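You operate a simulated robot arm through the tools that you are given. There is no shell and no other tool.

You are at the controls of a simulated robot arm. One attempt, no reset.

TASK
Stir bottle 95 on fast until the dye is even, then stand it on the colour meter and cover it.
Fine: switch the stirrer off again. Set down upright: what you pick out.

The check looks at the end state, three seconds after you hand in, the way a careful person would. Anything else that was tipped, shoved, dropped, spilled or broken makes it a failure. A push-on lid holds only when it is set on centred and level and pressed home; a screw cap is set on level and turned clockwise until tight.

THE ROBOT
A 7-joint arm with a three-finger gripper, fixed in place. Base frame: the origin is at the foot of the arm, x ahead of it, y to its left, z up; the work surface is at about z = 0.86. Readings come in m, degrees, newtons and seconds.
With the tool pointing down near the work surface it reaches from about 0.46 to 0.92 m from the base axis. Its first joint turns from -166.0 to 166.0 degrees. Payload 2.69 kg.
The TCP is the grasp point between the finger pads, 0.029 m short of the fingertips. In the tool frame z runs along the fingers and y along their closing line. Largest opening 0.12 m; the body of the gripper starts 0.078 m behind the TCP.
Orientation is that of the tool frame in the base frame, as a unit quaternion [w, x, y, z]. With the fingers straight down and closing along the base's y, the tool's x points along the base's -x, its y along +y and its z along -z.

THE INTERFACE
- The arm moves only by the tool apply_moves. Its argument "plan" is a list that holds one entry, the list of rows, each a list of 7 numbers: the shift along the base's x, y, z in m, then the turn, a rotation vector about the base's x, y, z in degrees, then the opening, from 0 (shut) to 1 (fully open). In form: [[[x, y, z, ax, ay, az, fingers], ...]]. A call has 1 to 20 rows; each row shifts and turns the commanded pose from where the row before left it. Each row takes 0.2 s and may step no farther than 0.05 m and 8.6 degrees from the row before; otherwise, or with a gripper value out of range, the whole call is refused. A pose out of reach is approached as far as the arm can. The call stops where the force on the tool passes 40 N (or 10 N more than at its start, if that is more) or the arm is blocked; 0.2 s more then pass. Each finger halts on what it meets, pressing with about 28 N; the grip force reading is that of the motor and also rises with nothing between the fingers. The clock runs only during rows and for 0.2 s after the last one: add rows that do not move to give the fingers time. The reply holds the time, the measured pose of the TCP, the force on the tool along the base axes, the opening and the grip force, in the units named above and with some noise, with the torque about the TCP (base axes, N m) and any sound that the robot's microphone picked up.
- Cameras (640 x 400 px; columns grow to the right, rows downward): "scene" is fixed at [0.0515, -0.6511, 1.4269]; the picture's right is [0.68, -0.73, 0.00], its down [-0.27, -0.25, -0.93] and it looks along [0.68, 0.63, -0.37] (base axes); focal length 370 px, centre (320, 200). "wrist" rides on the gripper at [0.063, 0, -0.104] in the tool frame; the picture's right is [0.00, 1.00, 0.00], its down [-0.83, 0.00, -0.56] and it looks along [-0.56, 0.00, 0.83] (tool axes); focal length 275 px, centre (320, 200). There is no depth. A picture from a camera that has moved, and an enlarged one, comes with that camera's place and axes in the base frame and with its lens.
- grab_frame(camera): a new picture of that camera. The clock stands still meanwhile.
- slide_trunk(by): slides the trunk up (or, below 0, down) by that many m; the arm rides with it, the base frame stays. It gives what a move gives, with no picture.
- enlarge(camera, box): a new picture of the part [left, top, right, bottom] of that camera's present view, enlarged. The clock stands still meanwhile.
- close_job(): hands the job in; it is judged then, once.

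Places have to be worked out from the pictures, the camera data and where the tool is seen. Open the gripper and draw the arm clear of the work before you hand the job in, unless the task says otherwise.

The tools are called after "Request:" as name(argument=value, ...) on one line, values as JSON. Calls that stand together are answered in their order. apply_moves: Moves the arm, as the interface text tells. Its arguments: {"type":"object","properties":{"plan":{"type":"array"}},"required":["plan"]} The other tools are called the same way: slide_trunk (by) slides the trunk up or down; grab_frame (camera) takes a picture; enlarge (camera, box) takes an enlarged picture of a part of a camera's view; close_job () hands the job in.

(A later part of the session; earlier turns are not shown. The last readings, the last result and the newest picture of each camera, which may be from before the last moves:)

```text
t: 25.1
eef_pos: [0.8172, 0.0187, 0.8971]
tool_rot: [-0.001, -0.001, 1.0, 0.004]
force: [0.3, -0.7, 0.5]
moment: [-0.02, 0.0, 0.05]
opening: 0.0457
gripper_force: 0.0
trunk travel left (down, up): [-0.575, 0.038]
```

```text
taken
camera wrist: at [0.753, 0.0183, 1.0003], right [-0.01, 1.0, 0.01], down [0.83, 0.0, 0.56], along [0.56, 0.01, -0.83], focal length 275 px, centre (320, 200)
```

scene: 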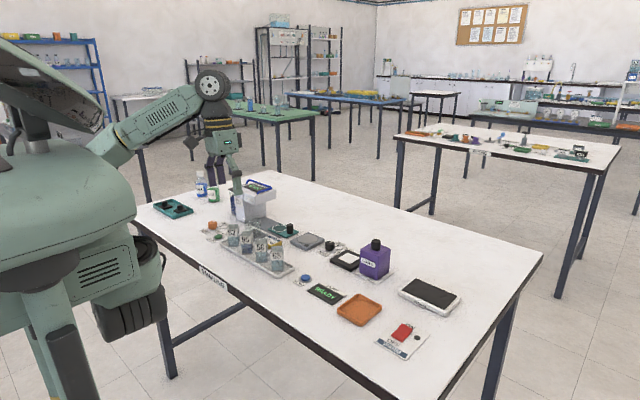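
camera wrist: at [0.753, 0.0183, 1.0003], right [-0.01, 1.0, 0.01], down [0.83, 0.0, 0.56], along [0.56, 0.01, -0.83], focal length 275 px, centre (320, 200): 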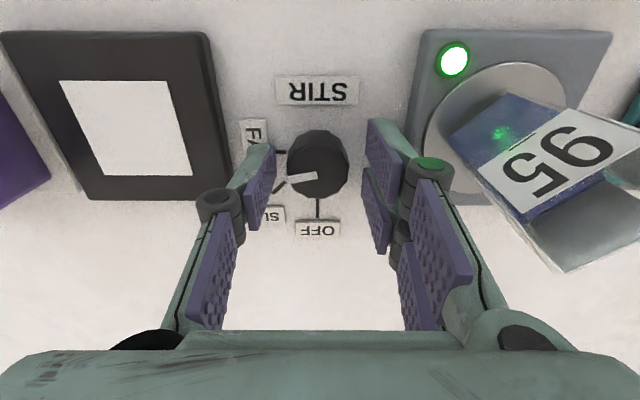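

The gripper is back at yaw 0; the pointer looks nearly at FAST. Let me enlarge to read its angle.

Request:
enlarge(camera="wrist", box=[230, 100, 390, 250])

Request:
enlarge(camera="scene", box=[290, 200, 350, 250])

```text
2.67 times, centred on (310, 175) of wrist
camera zoom: at [0.753, 0.0183, 1.0003], right [-0.01, 1.0, 0.01], down [0.83, 0.0, 0.56], along [0.56, 0.01, -0.83], focal length 734 px, centre (347, 267)
```

zoom: 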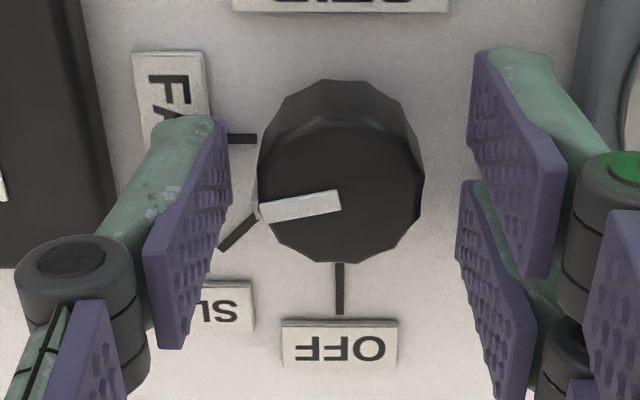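

```text
8.00 times, centred on (320, 225) of scene
camera zoom: at [0.0515, -0.6511, 1.4269], right [0.68, -0.73, 0.0], down [-0.27, -0.25, -0.93], along [0.68, 0.63, -0.37], focal length 2959 px, centre (320, 0)
```

zoom: 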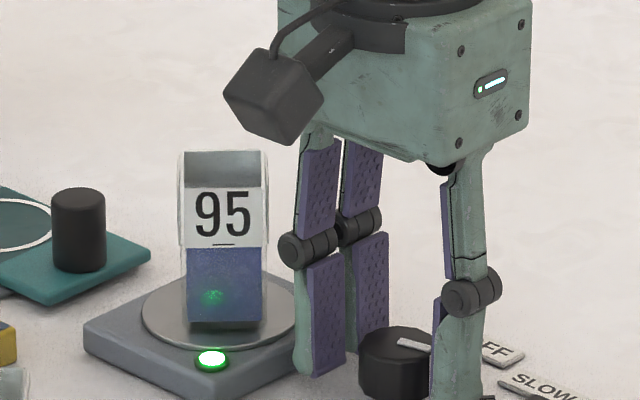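

The pointer is about 10–15° short of FAST. Regripping at yaw 0 and turning −15° more.

Request:
apply_moves(plan=[[[0, 0, 0, 0, 0, 0, 0.2], [0, 0, 0, 0, 0, 0, 0.1], [0, 0, 0, 0, 0, 0, 0.1], [0, 0, 0, 0, 0, -5, 0.1], [0, 0, 0, 0, 0, -5, 0.1], [0, 0, 0, 0, 0, -4, 0.1], [0, 0, 0, 0, 0, 0, 0.1]]])

Request:
enlarge(camera="wrist", box=[230, 100, 390, 250])

Request:
enlarge(camera="scene", box=[290, 200, 350, 250])

```text
t: 26.8
eef_pos: [0.8165, 0.0185, 0.8975]
tool_rot: [0.0, 0.123, 0.992, 0.002]
force: [0.9, -13.1, -1.6]
moment: [-0.47, -0.29, 0.26]
opening: 0.0288
gripper_force: 45.4
trunk travel left (down, up): [-0.575, 0.038]
```

```text
2.67 times, centred on (310, 175) of wrist
camera zoom: at [0.7548, 0.0324, 1.0002], right [0.24, 0.97, 0.01], down [0.81, -0.2, 0.56], along [0.54, -0.13, -0.83], focal length 734 px, centre (347, 267)
```

zoom: 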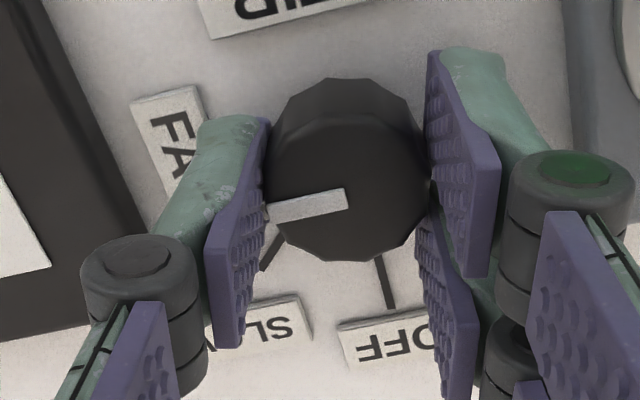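

```text
8.00 times, centred on (320, 225) of scene
camera zoom: at [0.0515, -0.6511, 1.4269], right [0.68, -0.73, 0.0], down [-0.27, -0.25, -0.93], along [0.68, 0.63, -0.37], focal length 2959 px, centre (320, 0)
```

zoom: 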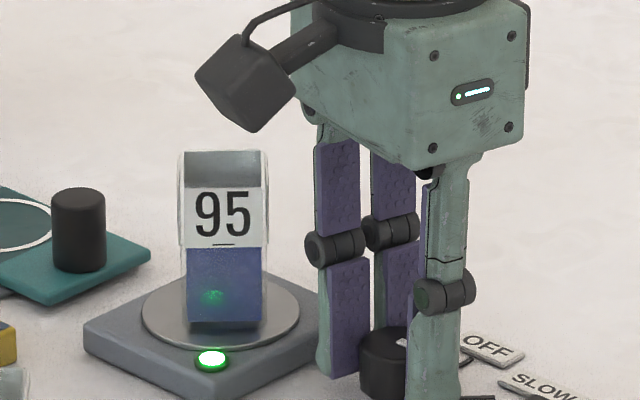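

The pointer now sits at FAST (perpendicular to the OFF tick). I'll open to unload the knob, and wait about 3 s while it stirs.

Request:
apply_moves(plan=[[[0, 0, 0, 0, 0, 0, 0.3], [0, 0, 0, 0, 0, 0, 0.38], [0, 0, 0, 0, 0, 0, 0.38], [0, 0, 0, 0, 0, 0, 0.38], [0, 0, 0, 0, 0, 0, 0.38], [0, 0, 0, 0, 0, 0, 0.38], [0, 0, 0, 0, 0, 0, 0.38], [0, 0, 0, 0, 0, 0, 0.38], [0, 0, 0, 0, 0, 0, 0.38], [0, 0, 0, 0, 0, 0, 0.38], [0, 0, 0, 0, 0, 0, 0.38], [0, 0, 0, 0, 0, 0, 0.38], [0, 0, 0, 0, 0, 0, 0.38], [0, 0, 0, 0, 0, 0, 0.38], [0, 0, 0, 0, 0, 0, 0.38]]])

Request:
enlarge(camera="scene", box=[300, 212, 332, 248])

Request:
enlarge(camera="wrist", box=[230, 100, 390, 250])

```text
t: 29.9
eef_pos: [0.817, 0.0182, 0.8967]
tool_rot: [0.0, 0.122, 0.993, 0.004]
force: [0.5, -0.1, -0.3]
moment: [0.05, 0.05, 0.0]
opening: 0.0456
gripper_force: 0.0
trunk travel left (down, up): [-0.575, 0.038]
```

```text
11.11 times, centred on (316, 230) of scene
camera zoom: at [0.0515, -0.6511, 1.4269], right [0.68, -0.73, 0.0], down [-0.27, -0.25, -0.93], along [0.68, 0.63, -0.37], focal length 4110 px, centre (364, -133)
```

zoom: 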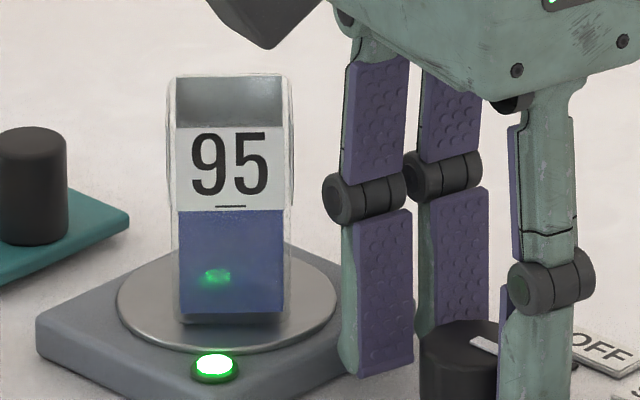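

```text
2.67 times, centred on (310, 175) of wrist
camera zoom: at [0.7546, 0.0336, 1.0005], right [0.24, 0.97, 0.01], down [0.81, -0.2, 0.56], along [0.54, -0.13, -0.83], focal length 734 px, centre (347, 267)
```

zoom: 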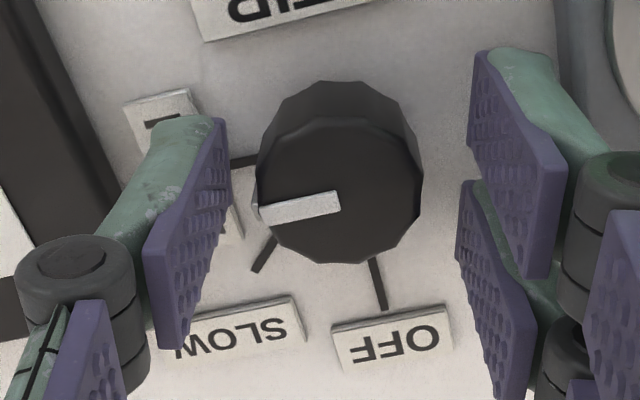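

The pointer matches the FAST tick. The dye still seems to show a slight difference top to bottom, so I'll wait 4 s more and compare.

Request:
apply_moves(plan=[[[0, 0, 0, 0, 0, 0, 0.38], [0, 0, 0, 0, 0, 0, 0.38], [0, 0, 0, 0, 0, 0, 0.38], [0, 0, 0, 0, 0, 0, 0.38], [0, 0, 0, 0, 0, 0, 0.38], [0, 0, 0, 0, 0, 0, 0.38], [0, 0, 0, 0, 0, 0, 0.38], [0, 0, 0, 0, 0, 0, 0.38], [0, 0, 0, 0, 0, 0, 0.38], [0, 0, 0, 0, 0, 0, 0.38], [0, 0, 0, 0, 0, 0, 0.38], [0, 0, 0, 0, 0, 0, 0.38], [0, 0, 0, 0, 0, 0, 0.38], [0, 0, 0, 0, 0, 0, 0.38], [0, 0, 0, 0, 0, 0, 0.38], [0, 0, 0, 0, 0, 0, 0.38], [0, 0, 0, 0, 0, 0, 0.38], [0, 0, 0, 0, 0, 0, 0.38], [0, 0, 0, 0, 0, 0, 0.38], [0, 0, 0, 0, 0, 0, 0.38]]])

Request:
enlarge(camera="scene", box=[300, 212, 332, 248])

Request:
grab_frame(camera="wrist")

```text
t: 34.1
eef_pos: [0.8167, 0.0182, 0.8969]
tool_rot: [0.0, 0.122, 0.993, 0.003]
force: [0.5, 0.7, -0.1]
moment: [0.02, -0.01, -0.02]
opening: 0.0457
gripper_force: 0.1
trunk travel left (down, up): [-0.575, 0.038]
```

```text
11.11 times, centred on (316, 230) of scene
camera zoom: at [0.0515, -0.6511, 1.4269], right [0.68, -0.73, 0.0], down [-0.27, -0.25, -0.93], along [0.68, 0.63, -0.37], focal length 4110 px, centre (364, -133)
```

zoom: 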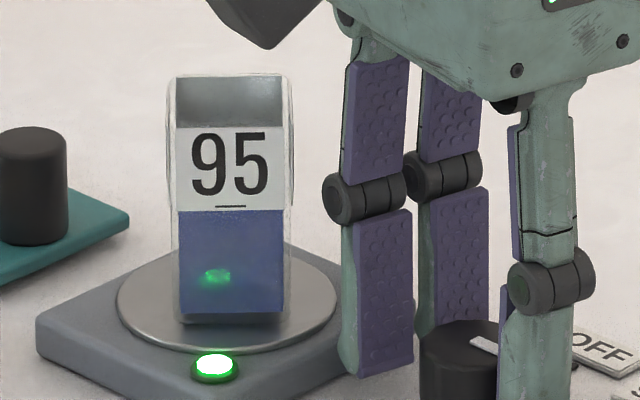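

```text
taken
camera wrist: at [0.7546, 0.0336, 1.0005], right [0.24, 0.97, 0.01], down [0.81, -0.2, 0.56], along [0.54, -0.13, -0.83], focal length 275 px, centre (320, 200)
```

wrist: 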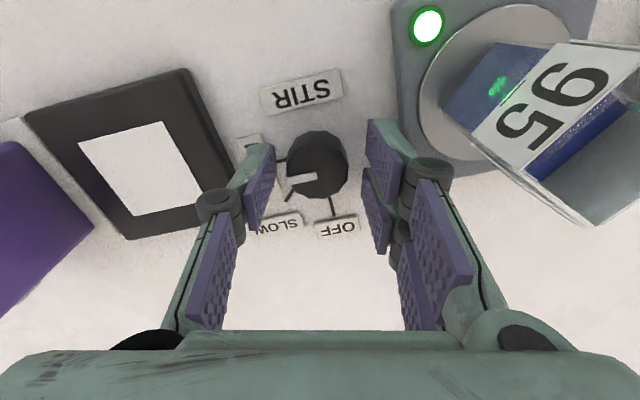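

It looks much the same as 4 s ago. I'll zoom tightly on the liquid to see whether the colour is even.

Request:
enlarge(camera="scene", box=[306, 226, 322, 244])

Request:
enlarge(camera="wrist", box=[420, 20, 640, 240])

```text
16.00 times, centred on (314, 235) of scene
camera zoom: at [0.0515, -0.6511, 1.4269], right [0.68, -0.73, 0.0], down [-0.27, -0.25, -0.93], along [0.68, 0.63, -0.37], focal length 5918 px, centre (416, -360)
```

zoom: 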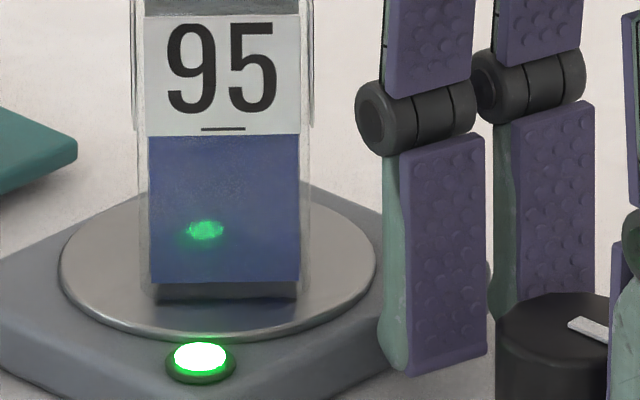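

```text
1.82 times, centred on (530, 130) of wrist
camera zoom: at [0.7546, 0.0336, 1.0005], right [0.24, 0.97, 0.01], down [0.81, -0.2, 0.56], along [0.54, -0.13, -0.83], focal length 500 px, centre (-62, 327)
```

zoom: 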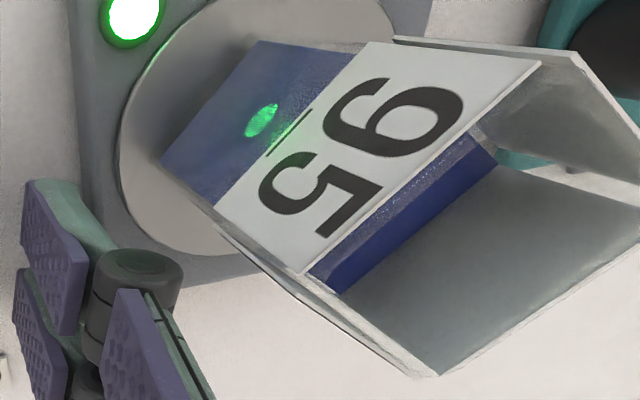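

The blue now looks uniform, but I'll give it another 4 s for safety and confirm nothing changes any more.

Request:
apply_moves(plan=[[[0, 0, 0, 0, 0, 0, 0.38], [0, 0, 0, 0, 0, 0, 0.38], [0, 0, 0, 0, 0, 0, 0.38], [0, 0, 0, 0, 0, 0, 0.38], [0, 0, 0, 0, 0, 0, 0.38], [0, 0, 0, 0, 0, 0, 0.38], [0, 0, 0, 0, 0, 0, 0.38], [0, 0, 0, 0, 0, 0, 0.38], [0, 0, 0, 0, 0, 0, 0.38], [0, 0, 0, 0, 0, 0, 0.38], [0, 0, 0, 0, 0, 0, 0.38], [0, 0, 0, 0, 0, 0, 0.38], [0, 0, 0, 0, 0, 0, 0.38], [0, 0, 0, 0, 0, 0, 0.38], [0, 0, 0, 0, 0, 0, 0.38], [0, 0, 0, 0, 0, 0, 0.38], [0, 0, 0, 0, 0, 0, 0.38], [0, 0, 0, 0, 0, 0, 0.38], [0, 0, 0, 0, 0, 0, 0.38], [0, 0, 0, 0, 0, 0, 0.38]]])

Request:
enlarge(camera="scene", box=[306, 226, 322, 244])

Request:
enlarge(camera="wrist", box=[420, 20, 640, 240])

```text
t: 38.4
eef_pos: [0.8154, 0.0189, 0.8969]
tool_rot: [0.001, 0.121, 0.993, 0.003]
force: [0.1, 0.4, -0.4]
moment: [0.0, 0.0, 0.01]
opening: 0.0458
gripper_force: 0.0
trunk travel left (down, up): [-0.575, 0.038]
```

```text
16.00 times, centred on (314, 235) of scene
camera zoom: at [0.0515, -0.6511, 1.4269], right [0.68, -0.73, 0.0], down [-0.27, -0.25, -0.93], along [0.68, 0.63, -0.37], focal length 5918 px, centre (416, -360)
```

zoom: 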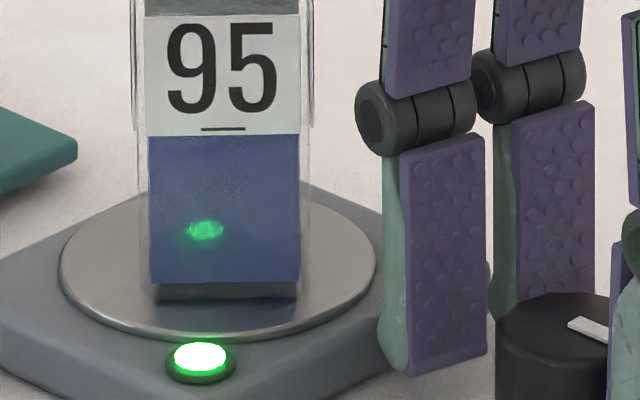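

```text
1.82 times, centred on (530, 130) of wrist
camera zoom: at [0.7546, 0.0336, 1.0005], right [0.24, 0.97, 0.01], down [0.81, -0.2, 0.56], along [0.54, -0.13, -0.83], focal length 500 px, centre (-62, 327)
```

zoom: 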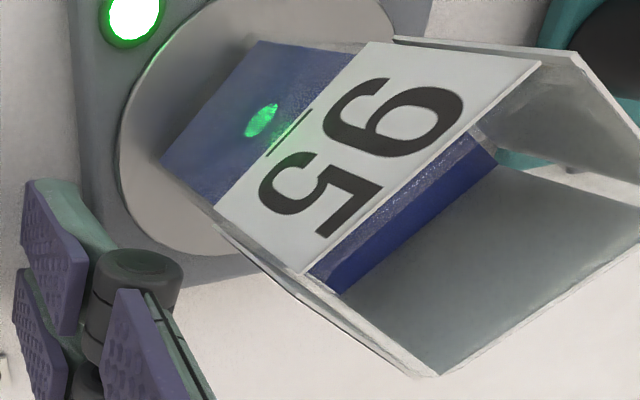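

No change over 8 s and the clear upper layer seen earlier is gone, so the dye is even. Regripping the knob and turning it back counter-clockwise 90° to OFF.

Request:
apply_moves(plan=[[[0, 0, 0, 0, 0, 0, 0.2], [0, 0, 0, 0, 0, 0, 0.1], [0, 0, 0, 0, 0, 0, 0.1], [0, 0, 0, 0, 0, 0, 0.1], [0, 0, 0, 0, 0, 7.5, 0.1], [0, 0, 0, 0, 0, 7.5, 0.1], [0, 0, 0, 0, 0, 7.5, 0.1], [0, 0, 0, 0, 0, 7.5, 0.1], [0, 0, 0, 0, 0, 7.5, 0.1], [0, 0, 0, 0, 0, 7.5, 0.1], [0, 0, 0, 0, 0, 0, 0.1]]])

Request:
apply_moves(plan=[[[0, 0, 0, 0, 0, 7.5, 0.1], [0, 0, 0, 0, 0, 7.5, 0.1], [0, 0, 0, 0, 0, 7.5, 0.1], [0, 0, 0, 0, 0, 7.5, 0.1], [0, 0, 0, 0, 0, 7.5, 0.1], [0, 0, 0, 0, 0, 7, 0.1], [0, 0, 0, 0, 0, 0, 0.1]]])

Request:
grab_frame(camera="wrist")

Request:
enlarge(camera="scene", box=[280, 190, 380, 265])

```text
t: 40.8
eef_pos: [0.8166, 0.0171, 0.8954]
tool_rot: [-0.001, -0.268, 0.963, 0.004]
force: [-6.0, -10.7, -2.4]
moment: [-0.53, 0.27, 0.0]
opening: 0.0287
gripper_force: 45.3
trunk travel left (down, up): [-0.575, 0.038]
```

```text
t: 42.4
eef_pos: [0.8154, 0.019, 0.8956]
tool_rot: [-0.002, -0.613, 0.79, 0.003]
force: [-16.8, -5.6, -4.6]
moment: [-0.59, 0.63, -0.2]
opening: 0.0284
gripper_force: 45.0
trunk travel left (down, up): [-0.575, 0.038]
```

```text
taken
camera wrist: at [0.8006, -0.0421, 1.0004], right [-0.97, 0.24, 0.01], down [0.21, 0.8, 0.56], along [0.13, 0.54, -0.83], focal length 275 px, centre (320, 200)
```

wrist: 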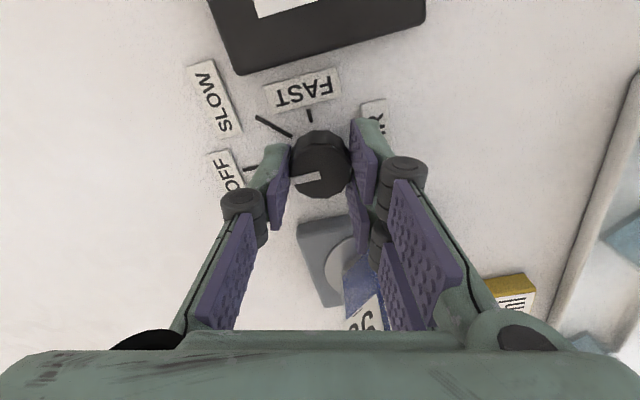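

```text
5.33 times, centred on (330, 228) of scene
camera zoom: at [0.0515, -0.6511, 1.4269], right [0.68, -0.73, 0.0], down [-0.27, -0.25, -0.93], along [0.68, 0.63, -0.37], focal length 1973 px, centre (267, 53)
```

zoom: 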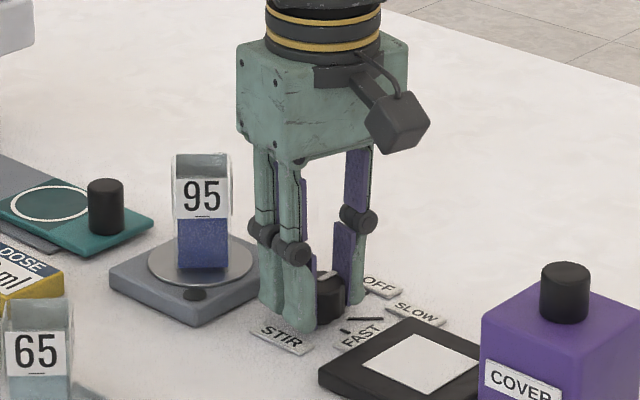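

The lamp is off and the pointer is back on OFF. Opening and rising clear of the knob.

Request:
apply_moves(plan=[[[0, 0, 0, 0, 0, 0, 0.3], [0, 0, 0, 0, 0, 0, 0.4], [0, 0, 0, 0, 0, 0, 0.42], [0, 0, 0.015, 0, 0, 0, 0.42], [0, 0, 0.03, 0, 0, 0, 0.42], [0, 0, 0.04, 0, 0, 0, 0.42], [0, 0, 0.04, 0, 0, 0, 0.42], [0, 0, 0, 0, 0, 0, 0.42]]])

Request:
grab_frame(camera="wrist")

Request:
enlarge(camera="scene", box=[280, 190, 380, 265])

```text
t: 44.1
eef_pos: [0.8155, 0.018, 1.0217]
tool_rot: [-0.002, -0.612, 0.791, 0.003]
force: [-1.3, 0.1, 0.5]
moment: [-0.03, 0.01, 0.02]
opening: 0.0503
gripper_force: 0.0
trunk travel left (down, up): [-0.575, 0.038]
```

```text
taken
camera wrist: at [0.8016, -0.0419, 1.1258], right [-0.97, 0.25, 0.01], down [0.21, 0.8, 0.56], along [0.13, 0.54, -0.83], focal length 275 px, centre (320, 200)
```

wrist: 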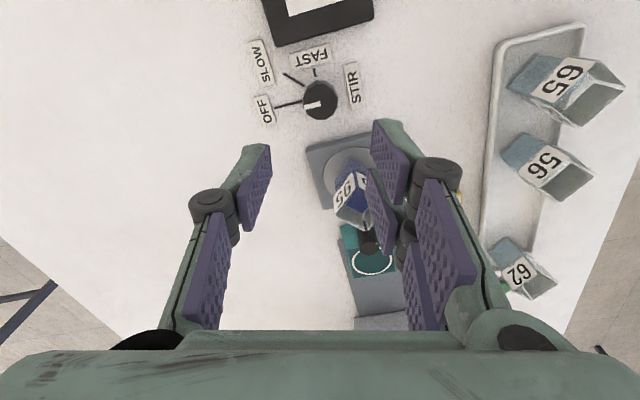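

```text
5.33 times, centred on (330, 228) of scene
camera zoom: at [0.0515, -0.6511, 1.4269], right [0.68, -0.73, 0.0], down [-0.27, -0.25, -0.93], along [0.68, 0.63, -0.37], focal length 1973 px, centre (267, 53)
```

zoom: 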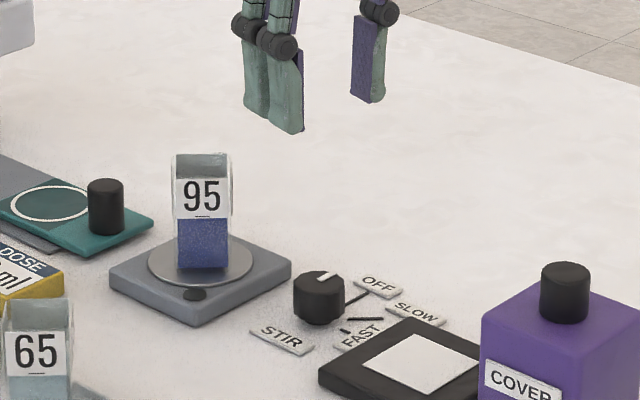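

Knob at OFF, lamp off, bottle evenly blue. Now I'll yaw back to +45° and return above the bottle at about (0.801, 0.0975).

Request:
apply_moves(plan=[[[-0.003, 0.016, 0, 0, 0, -7.6, 0.55], [-0.003, 0.018, 0, 0, 0, -7.6, 0.55], [-0.003, 0.018, 0, 0, 0, -7.6, 0.55], [-0.003, 0.018, 0, 0, 0, -7.6, 0.55], [-0.0027, 0.0095, 0, 0, 0, -0.2, 0.55], [0, 0, -0.01, 0, 0, 0, 0.55], [0, 0, -0.01, 0, 0, 0, 0.55], [0, 0, 0, 0, 0, 0, 0.55]]])

Request:
grab_frame(camera="wrist")

Request:
enlarge(camera="wrist", box=[240, 60, 400, 190])

```text
t: 46.0
eef_pos: [0.8009, 0.099, 1.001]
tool_rot: [-0.002, -0.382, 0.924, 0.003]
force: [0.3, 0.2, 0.1]
moment: [-0.01, 0.01, 0.01]
opening: 0.066
gripper_force: 0.2
trunk travel left (down, up): [-0.575, 0.038]
```

```text
taken
camera wrist: at [0.7576, 0.054, 1.1051], right [-0.71, 0.71, 0.01], down [0.59, 0.59, 0.56], along [0.39, 0.4, -0.83], focal length 275 px, centre (320, 200)
```

wrist: 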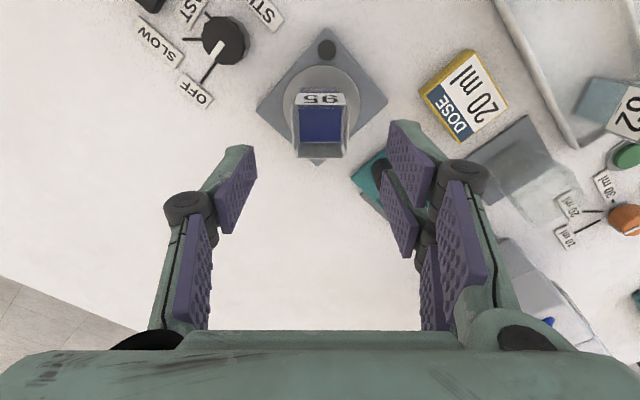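

```text
3.08 times, centred on (320, 125) of wrist
camera zoom: at [0.7576, 0.054, 1.1051], right [-0.71, 0.71, 0.01], down [0.59, 0.59, 0.56], along [0.39, 0.4, -0.83], focal length 847 px, centre (320, 431)
```

zoom: 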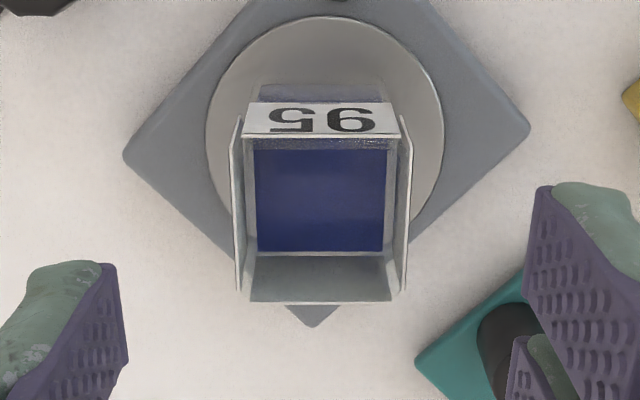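

The liquid seen from above is a uniform deep blue. The bottle is within 1–2 mm of my TCP; going down to z≈0.909 for a lower grip this time.

Request:
apply_moves(plan=[[[0, -0.0012, -0.012, 0, 0, 0, 0.55], [0, 0, -0.02, 0, 0, 0, 0.55], [0, 0, -0.02, 0, 0, 0, 0.55], [0, 0, -0.02, 0, 0, 0, 0.55], [0, 0, -0.014, 0, 0, 0, 0.55], [0, 0, -0.006, 0, 0, 0, 0.55], [0, 0, 0, 0, 0, 0, 0.55]]])

Request:
enlarge(camera="scene", box=[280, 190, 380, 265])

Request:
grab_frame(camera="wrist")

```text
t: 47.5
eef_pos: [0.8016, 0.0963, 0.9089]
tool_rot: [-0.001, -0.382, 0.924, 0.003]
force: [-0.7, -0.8, -0.4]
moment: [0.03, 0.0, -0.01]
opening: 0.0661
gripper_force: 0.1
trunk travel left (down, up): [-0.575, 0.038]
```

```text
5.33 times, centred on (330, 228) of scene
camera zoom: at [0.0515, -0.6511, 1.4269], right [0.68, -0.73, 0.0], down [-0.27, -0.25, -0.93], along [0.68, 0.63, -0.37], focal length 1973 px, centre (267, 53)
```

zoom: 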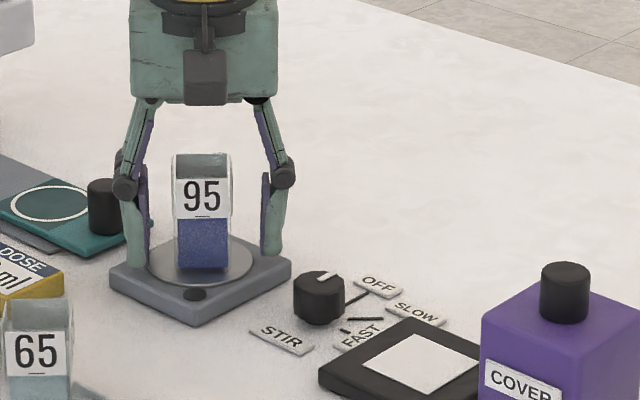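

```text
taken
camera wrist: at [0.7573, 0.0524, 1.0134], right [-0.71, 0.71, 0.01], down [0.59, 0.59, 0.56], along [0.39, 0.4, -0.83], focal length 275 px, centre (320, 200)
```

wrist: 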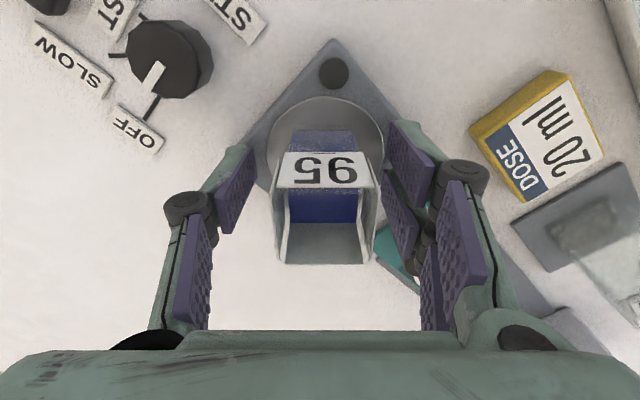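

Centred around the bottle, no contact. Closing, then waiting for the full grip force.

Request:
apply_moves(plan=[[[0, 0, 0, 0, 0, 0, 0.4], [0, 0, 0, 0, 0, 0, 0.2], [0, 0, 0, 0, 0, 0, 0.0], [0, 0, 0, 0, 0, 0, 0.0], [0, 0, 0, 0, 0, 0, 0.0], [0, 0, 0, 0, 0, 0, 0.0]]])

Request:
grab_frame(camera="wrist")

```text
t: 49.0
eef_pos: [0.8018, 0.0979, 0.9095]
tool_rot: [-0.002, -0.382, 0.924, 0.003]
force: [-0.5, -0.6, 0.2]
moment: [0.05, 0.01, -0.01]
opening: 0.0332
gripper_force: 27.9
trunk travel left (down, up): [-0.575, 0.038]
```

```text
taken
camera wrist: at [0.7574, 0.0524, 1.0137], right [-0.71, 0.71, 0.01], down [0.59, 0.59, 0.56], along [0.39, 0.4, -0.83], focal length 275 px, centre (320, 200)
```

wrist: 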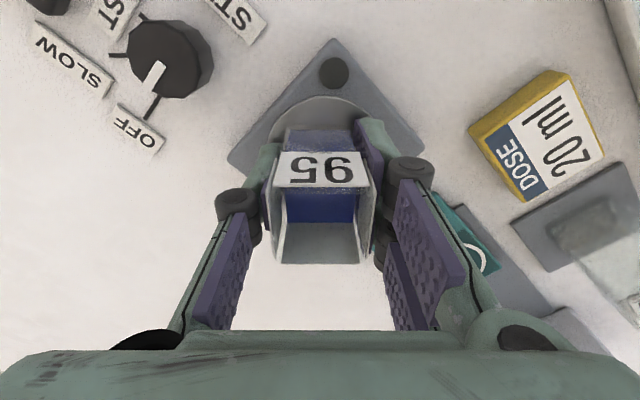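

Gripped at 33 mm and 28 N with much more overlap. A slow 2 cm test lift to see whether the bottle slips.

Request:
apply_moves(plan=[[[0, 0, 0.002, 0, 0, 0, 0.0], [0, 0, 0.004, 0, 0, 0, 0.0], [0, 0, 0.005, 0, 0, 0, 0.0], [0, 0, 0.005, 0, 0, 0, 0.0], [0, 0, 0.004, 0, 0, 0, 0.0]]])

Request:
grab_frame(camera="wrist")

Request:
enlarge(camera="scene", box=[280, 190, 380, 265])

```text
t: 50.1
eef_pos: [0.8019, 0.0977, 0.9298]
tool_rot: [-0.002, -0.382, 0.924, 0.002]
force: [0.0, 0.1, 0.1]
moment: [-0.01, -0.03, -0.02]
opening: 0.0332
gripper_force: 28.6
trunk travel left (down, up): [-0.575, 0.038]
```

```text
taken
camera wrist: at [0.7572, 0.0523, 1.0335], right [-0.71, 0.71, 0.01], down [0.59, 0.59, 0.56], along [0.39, 0.4, -0.83], focal length 275 px, centre (320, 200)
```

wrist: 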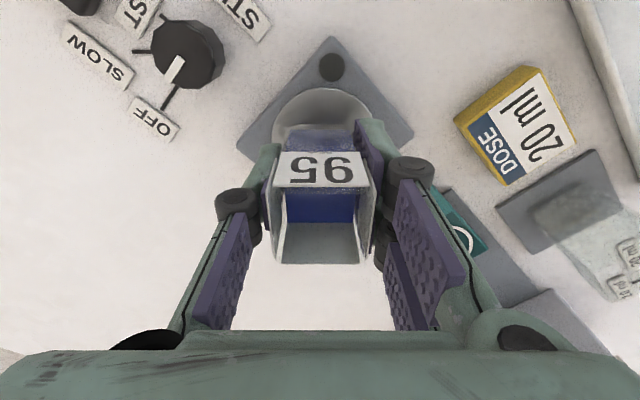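

```text
5.33 times, centred on (330, 228) of scene
camera zoom: at [0.0515, -0.6511, 1.4269], right [0.68, -0.73, 0.0], down [-0.27, -0.25, -0.93], along [0.68, 0.63, -0.37], focal length 1973 px, centre (267, 53)
```

zoom: 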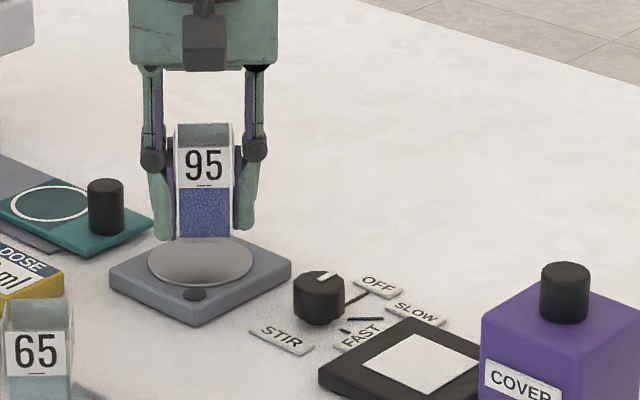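

No slip this time: the label stays at the same place in the wrist view. Lifting higher, then carrying the bottle over to the colour meter (about (0.799, −0.0725)) while turning it 45° so its faces line up with the meter.

Request:
apply_moves(plan=[[[0, 0, 0.008, 0, 0, 0, 0.0], [0, 0, 0.014, 0, 0, 0, 0.0], [0, 0, 0.018, 0, 0, 0, 0.0], [0, 0, 0.016, 0, 0, 0, 0.0], [0, 0, 0.01, 0, 0, 0, 0.0], [0, 0, 0.004, 0, 0, 0, 0.0], [0, 0, 0, 0, 0, 0, 0.0]]])

Request:
apply_moves(plan=[[[0, -0.004, 0, 0, 0, -2, 0.0], [0, -0.008, 0, 0, 0, -4, 0.0], [0, -0.012, 0, 0, 0, -4, 0.0], [0, -0.014, 0, 0, 0, -4, 0.0], [0, -0.016, 0, 0, 0, -5, 0.0], [0, -0.016, 0, 0, 0, -5, 0.0], [0, -0.016, 0, 0, 0, -5, 0.0], [0, -0.016, 0, 0, 0, -5, 0.0], [0, -0.014, 0, 0, 0, -4, 0.0], [0, -0.012, 0, 0, 0, -4, 0.0], [0, -0.008, 0, 0, 0, -2, 0.0], [0, -0.004, 0, 0, 0, -0.9, 0.0], [0, 0, 0, 0, 0, 0, 0.0]]])

Request:
grab_frame(camera="wrist")

Request:
enlarge(camera="scene", box=[290, 180, 410, 280])

```text
t: 51.8
eef_pos: [0.8007, 0.0968, 0.9992]
tool_rot: [-0.001, -0.381, 0.924, 0.003]
force: [0.1, -0.4, -0.1]
moment: [0.01, -0.01, -0.02]
opening: 0.0331
gripper_force: 28.1
trunk travel left (down, up): [-0.575, 0.038]
```

```text
t: 54.5
eef_pos: [0.8031, -0.0422, 0.9987]
tool_rot: [-0.001, 0.0, 1.0, 0.004]
force: [-0.2, 0.4, -0.7]
moment: [-0.03, 0.02, -0.01]
opening: 0.0332
gripper_force: 27.8
trunk travel left (down, up): [-0.575, 0.038]
```

```text
taken
camera wrist: at [0.7389, -0.0436, 1.1029], right [0.0, 1.0, 0.01], down [0.83, 0.0, 0.56], along [0.56, 0.01, -0.83], focal length 275 px, centre (320, 200)
```

wrist: 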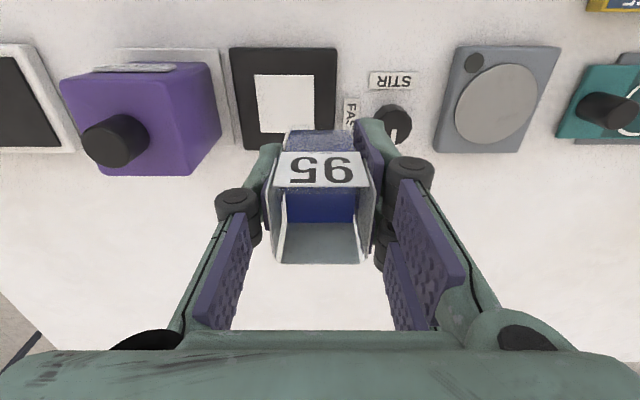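

```text
4.00 times, centred on (350, 230) of scene
camera zoom: at [0.0515, -0.6511, 1.4269], right [0.68, -0.73, 0.0], down [-0.27, -0.25, -0.93], along [0.68, 0.63, -0.37], focal length 1479 px, centre (200, 80)
```

zoom: 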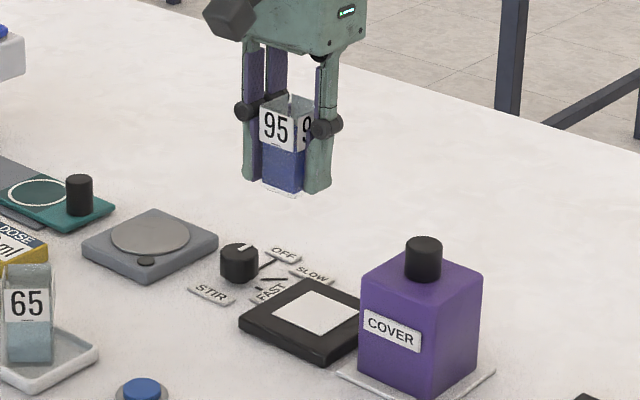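

I'm 3 cm short in y, which gives a clear view of the meter. Enlarging it to measure its centre, and the cover as well.

Request:
enlarge(camera="wrist", box=[210, 30, 370, 160])

Request:
enlarge(camera="wrist", box=[50, 30, 240, 190])

```text
3.08 times, centred on (290, 95) of wrist
camera zoom: at [0.7389, -0.0436, 1.1029], right [0.0, 1.0, 0.01], down [0.83, 0.0, 0.56], along [0.56, 0.01, -0.83], focal length 847 px, centre (412, 523)
```

zoom: 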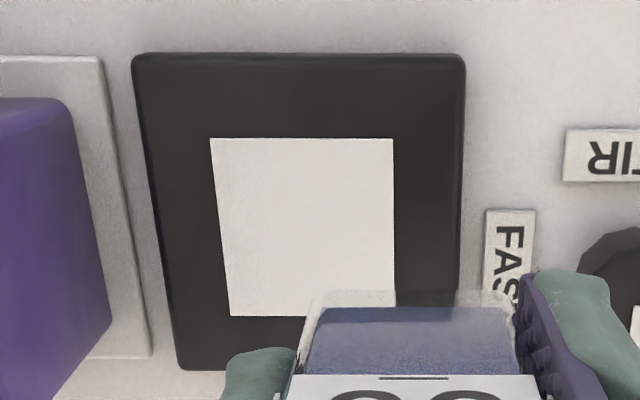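

```text
2.50 times, centred on (145, 110) of wrist
camera zoom: at [0.7389, -0.0436, 1.1029], right [0.0, 1.0, 0.01], down [0.83, 0.0, 0.56], along [0.56, 0.01, -0.83], focal length 688 px, centre (758, 425)
```

zoom: 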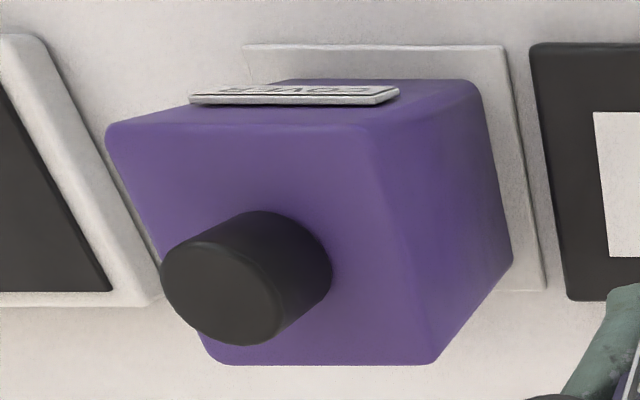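

Meter centre computed at (0.8005, −0.070), white pad about 46 mm square, axis-aligned. Moving over it and lowering to just above contact.

Request:
apply_moves(plan=[[[-0.0003, -0.004, 0, 0, 0, 0, 0.0], [-0.0006, -0.008, 0, 0, 0, 0, 0.0], [-0.0006, -0.008, 0, 0, 0, 0, 0.0], [-0.0004, -0.006, 0, 0, 0, 0, 0.0], [-0.0001, -0.0018, 0, 0, 0, 0, 0.0], [0, 0, -0.006, 0, 0, 0, 0.0], [0, 0, -0.012, 0, 0, 0, 0.0], [0, 0, -0.016, 0, 0, 0, 0.0], [0, 0, -0.016, 0, 0, 0, 0.0], [0, 0, -0.014, 0, 0, 0, 0.0], [0, 0, -0.01, 0, 0, 0, 0.0], [0, 0, -0.006, 0, 0, 0, 0.0], [0, 0, 0, 0, 0, 0, 0.0]]])

Request:
grab_frame(camera="wrist")

Request:
enlarge(camera="scene", box=[310, 200, 400, 280])

```text
t: 57.4
eef_pos: [0.7983, -0.0705, 0.9192]
tool_rot: [0.0, 0.0, 1.0, 0.004]
force: [-0.3, -1.1, -0.4]
moment: [-0.01, -0.04, 0.03]
opening: 0.0331
gripper_force: 27.6
trunk travel left (down, up): [-0.575, 0.038]
```

```text
taken
camera wrist: at [0.7357, -0.0711, 1.0233], right [0.0, 1.0, 0.01], down [0.83, 0.0, 0.56], along [0.56, 0.01, -0.83], focal length 275 px, centre (320, 200)
```

wrist: 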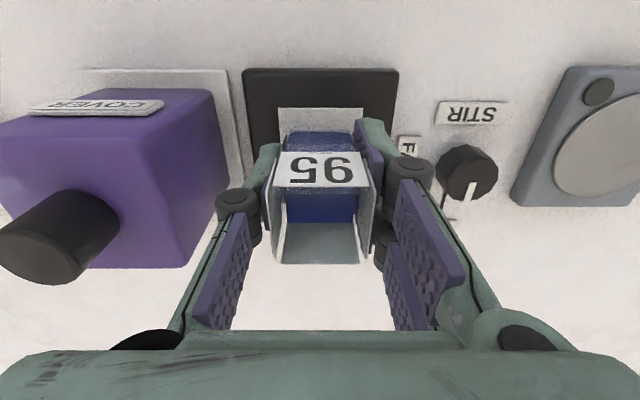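

```text
5.00 times, centred on (355, 240) of scene
camera zoom: at [0.0515, -0.6511, 1.4269], right [0.68, -0.73, 0.0], down [-0.27, -0.25, -0.93], along [0.68, 0.63, -0.37], focal length 1849 px, centre (145, 0)
```

zoom: 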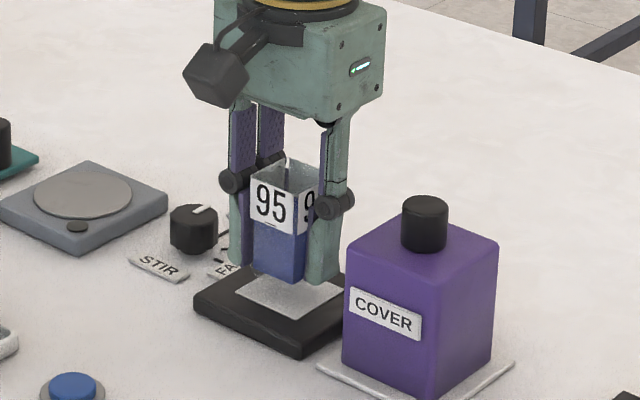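

Lateral alignment is right on; I'll add +1.5 mm in x and continue down in small steps toward contact (expected near TCP z≈0.908).

Request:
apply_moves(plan=[[[0.0015, 0, -0.004, 0, 0, 0, 0.0], [0, 0, -0.003, 0, 0, 0, 0.0], [0, 0, -0.002, 0, 0, 0, 0.0], [0, 0, 0, 0, 0, 0, 0.0]]])

```text
t: 58.4
eef_pos: [0.8017, -0.0706, 0.9102]
tool_rot: [0.0, 0.0, 1.0, 0.003]
force: [0.7, -0.4, -0.4]
moment: [0.02, 0.03, 0.01]
opening: 0.033
gripper_force: 28.1
trunk travel left (down, up): [-0.575, 0.038]
```

No contact yet at 0.910; continuing with 1 mm steps.

Request:
apply_moves(plan=[[[0, 0, -0.001, 0, 0, 0, 0.0], [0, 0, -0.001, 0, 0, 0, 0.0]]])

Request:
enlarge(camera="scene", box=[330, 215, 390, 270])

```text
t: 59.0
eef_pos: [0.8007, -0.0709, 0.9083]
tool_rot: [0.0, 0.0, 1.0, 0.003]
force: [0.7, 1.8, -0.8]
moment: [-0.01, 0.02, 0.04]
opening: 0.0332
gripper_force: 28.2
trunk travel left (down, up): [-0.575, 0.038]
```

```text
7.27 times, centred on (360, 242) of scene
camera zoom: at [0.0515, -0.6511, 1.4269], right [0.68, -0.73, 0.0], down [-0.27, -0.25, -0.93], along [0.68, 0.63, -0.37], focal length 2690 px, centre (29, -109)
```

zoom: 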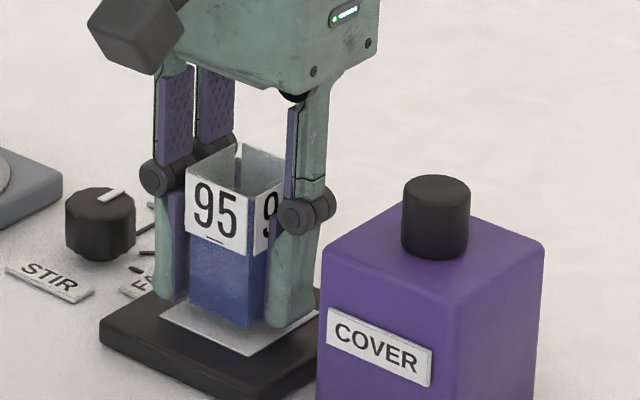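

Still no contact force. A few more 1 mm steps.

Request:
apply_moves(plan=[[[0, 0, -0.001, 0, 0, 0, 0.0], [0, 0, -0.001, 0, 0, 0, 0.0]]])

Request:
apply_moves(plan=[[[0, 0, -0.001, 0, 0, 0, 0.0], [0, 0, 0, 0, 0, 0, 0.0]]])

```text
t: 59.5
eef_pos: [0.8003, -0.0706, 0.9057]
tool_rot: [0.0, 0.0, 1.0, 0.003]
force: [0.4, 0.0, -0.9]
moment: [-0.01, 0.0, -0.01]
opening: 0.0332
gripper_force: 27.6
trunk travel left (down, up): [-0.575, 0.038]
```

```text
t: 60.1
eef_pos: [0.8006, -0.071, 0.9061]
tool_rot: [0.0, 0.0, 1.0, 0.004]
force: [0.3, -0.2, -0.7]
moment: [0.0, 0.02, 0.0]
opening: 0.0331
gripper_force: 27.7
trunk travel left (down, up): [-0.575, 0.038]
```

No contact yet at about 0.905; continuing down 1 mm at a time.

Request:
apply_moves(plan=[[[0, 0, -0.001, 0, 0, 0, 0.0], [0, 0, 0, 0, 0, 0, 0.0]]])

Request:
apply_moves(plan=[[[0, 0, -0.001, 0, 0, 0, 0.0], [0, 0, 0, 0, 0, 0, 0.0]]])

Request:
enlarge(camera="scene", box=[335, 230, 375, 265])

```text
t: 60.8
eef_pos: [0.8014, -0.071, 0.9052]
tool_rot: [0.001, 0.0, 1.0, 0.003]
force: [0.8, 1.0, 5.0]
moment: [-0.02, 0.07, -0.02]
opening: 0.033
gripper_force: 28.0
trunk travel left (down, up): [-0.575, 0.038]
```

```text
t: 61.4
eef_pos: [0.8006, -0.0706, 0.9042]
tool_rot: [0.003, 0.0, 1.0, 0.003]
force: [2.1, -0.4, 11.9]
moment: [0.02, 0.05, 0.02]
opening: 0.0331
gripper_force: 27.9
trunk travel left (down, up): [-0.575, 0.038]
```

```text
11.43 times, centred on (355, 248) of scene
camera zoom: at [0.0515, -0.6511, 1.4269], right [0.68, -0.73, 0.0], down [-0.27, -0.25, -0.93], along [0.68, 0.63, -0.37], focal length 4227 px, centre (-80, -343)
```

zoom: 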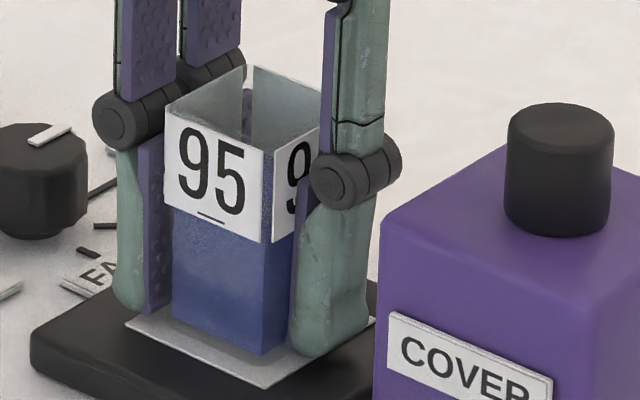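

Contact made (5 N, then 12 N). Raising 1.5 mm to unload, then opening modestly to 0.052 m so the knuckles stay clear of the cover.

Request:
apply_moves(plan=[[[0, 0, 0.0015, 0, 0, 0, 0.0], [0, 0, 0, 0, 0, 0, 0.0], [0, 0, 0, 0, 0, 0, 0.3], [0, 0, 0, 0, 0, 0, 0.38], [0, 0, 0, 0, 0, 0, 0.43], [0, 0, 0, 0, 0, 0, 0.43]]])

Request:
grab_frame(camera="wrist")

Request:
enlarge(camera="scene", box=[330, 215, 390, 270])

```text
t: 62.8
eef_pos: [0.8009, -0.0703, 0.905]
tool_rot: [0.0, 0.001, 1.0, 0.004]
force: [0.5, 0.3, -0.4]
moment: [0.01, 0.03, 0.01]
opening: 0.0512
gripper_force: 0.0
trunk travel left (down, up): [-0.575, 0.038]
```

```text
taken
camera wrist: at [0.738, -0.0711, 1.0088], right [0.0, 1.0, 0.01], down [0.83, 0.0, 0.56], along [0.56, 0.01, -0.83], focal length 275 px, centre (320, 200)
```

wrist: 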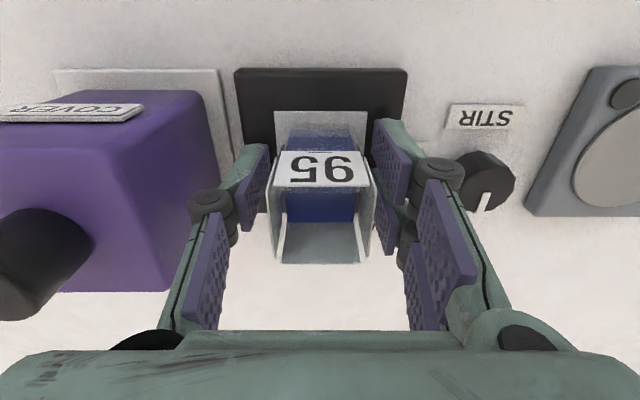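

```text
7.27 times, centred on (360, 242) of scene
camera zoom: at [0.0515, -0.6511, 1.4269], right [0.68, -0.73, 0.0], down [-0.27, -0.25, -0.93], along [0.68, 0.63, -0.37], focal length 2690 px, centre (29, -109)
```

zoom: 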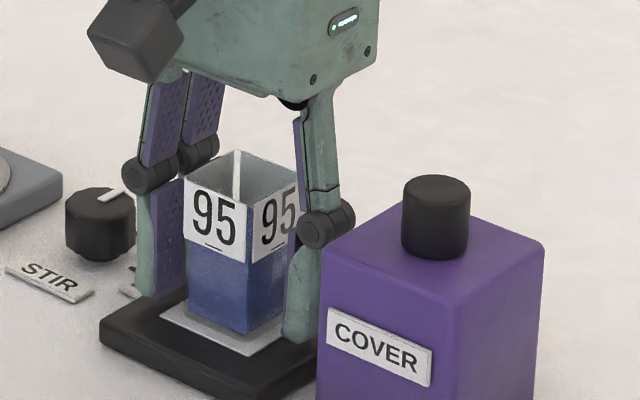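

Bottle 95 stands free on the meter pad. Rising straight up clear of it.

Request:
apply_moves(plan=[[[0, 0, 0.01, 0, 0, 0, 0.43], [0, 0, 0.02, 0, 0, 0, 0.43], [0, 0, 0.03, 0, 0, 0, 0.43], [0, 0, 0.03, 0, 0, 0, 0.43], [0, 0, 0.03, 0, 0, 0, 0.43], [0, 0, 0.01, 0, 0, 0, 0.43], [0, 0, 0, 0, 0, 0, 0.43]]])

Request:
grab_frame(camera="wrist")

Request:
enlarge(camera="wrist", box=[240, 50, 400, 180])

Request:
enlarge(camera="scene", box=[330, 215, 410, 285])

```text
t: 64.3
eef_pos: [0.8017, -0.0706, 1.0338]
tool_rot: [0.0, 0.0, 1.0, 0.004]
force: [-0.5, 0.4, 0.0]
moment: [-0.06, -0.03, 0.02]
opening: 0.0516
gripper_force: 0.0
trunk travel left (down, up): [-0.575, 0.038]
```

```text
taken
camera wrist: at [0.7377, -0.0711, 1.139], right [0.0, 1.0, 0.01], down [0.83, 0.0, 0.56], along [0.56, 0.01, -0.83], focal length 275 px, centre (320, 200)
```

wrist: 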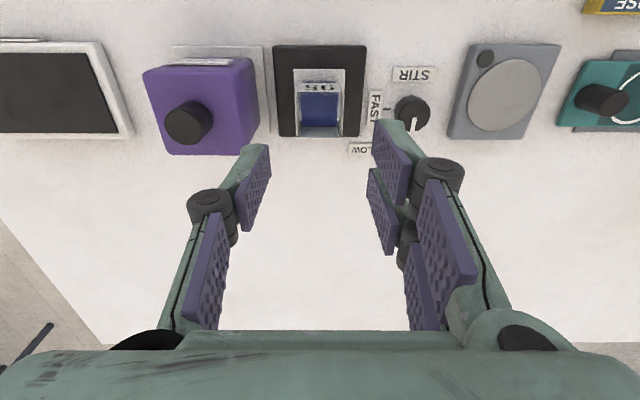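

```text
3.08 times, centred on (320, 115) of wrist
camera zoom: at [0.7377, -0.0711, 1.139], right [0.0, 1.0, 0.01], down [0.83, 0.0, 0.56], along [0.56, 0.01, -0.83], focal length 847 px, centre (320, 462)
```

zoom: 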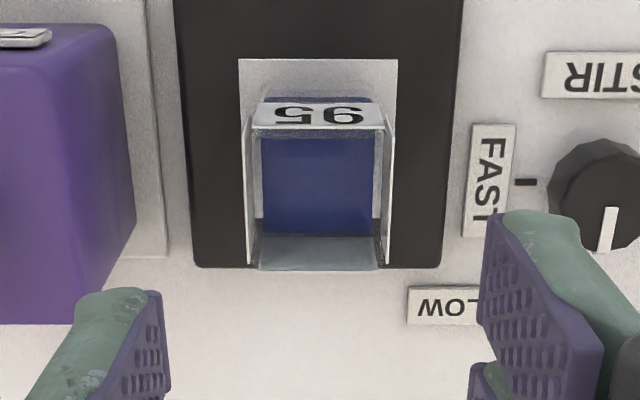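

```text
5.71 times, centred on (370, 250) of scene
camera zoom: at [0.0515, -0.6511, 1.4269], right [0.68, -0.73, 0.0], down [-0.27, -0.25, -0.93], along [0.68, 0.63, -0.37], focal length 2114 px, centre (34, -86)
```

zoom: 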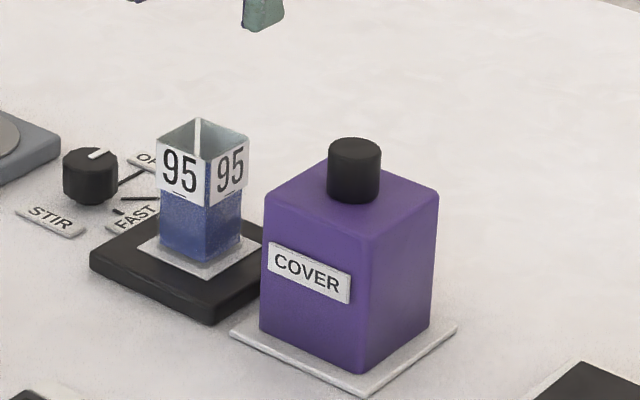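

Bottle is centred and square on the pad (≈(0.800, −0.070)). Next, moving above the purple cover to measure its grip knob.

Request:
apply_moves(plan=[[[0, -0.02, 0.006, 0, 0, 0, 0.43], [0, -0.025, 0.005, 0, 0, 0, 0.43], [-0.002, -0.025, 0.005, 0, 0, 0, 0.43], [-0.002, -0.025, 0, 0, 0, 0, 0.5], [0, 0, 0, 0, 0, 0, 0.5]]])

Request:
grab_frame(camera="wrist")

Request:
enlarge(camera="wrist", box=[240, 40, 400, 180])

```text
t: 65.5
eef_pos: [0.7978, -0.1664, 1.051]
tool_rot: [0.0, 0.0, 1.0, 0.004]
force: [0.1, 0.3, 0.0]
moment: [-0.01, 0.01, 0.02]
opening: 0.0599
gripper_force: 0.0
trunk travel left (down, up): [-0.575, 0.038]
```

```text
taken
camera wrist: at [0.7344, -0.1668, 1.1549], right [0.0, 1.0, 0.01], down [0.83, 0.0, 0.56], along [0.56, 0.01, -0.83], focal length 275 px, centre (320, 200)
```

wrist: 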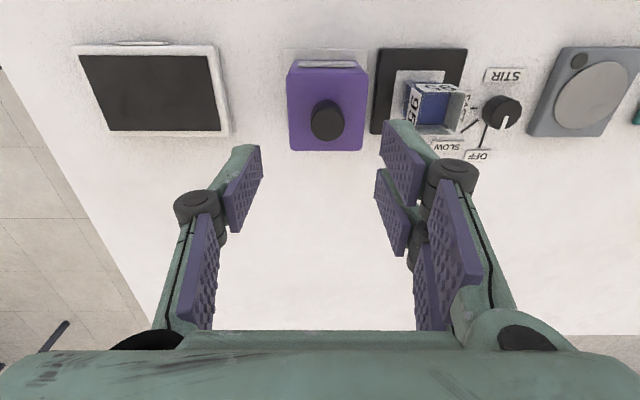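

```text
2.86 times, centred on (320, 110) of wrist
camera zoom: at [0.7344, -0.1668, 1.1549], right [0.0, 1.0, 0.01], down [0.83, 0.0, 0.56], along [0.56, 0.01, -0.83], focal length 786 px, centre (320, 457)
```

zoom: 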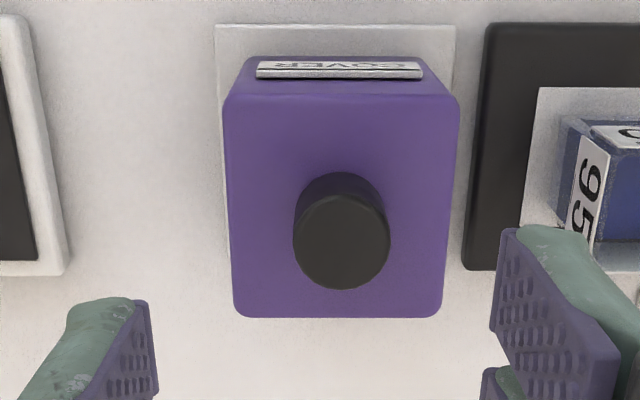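

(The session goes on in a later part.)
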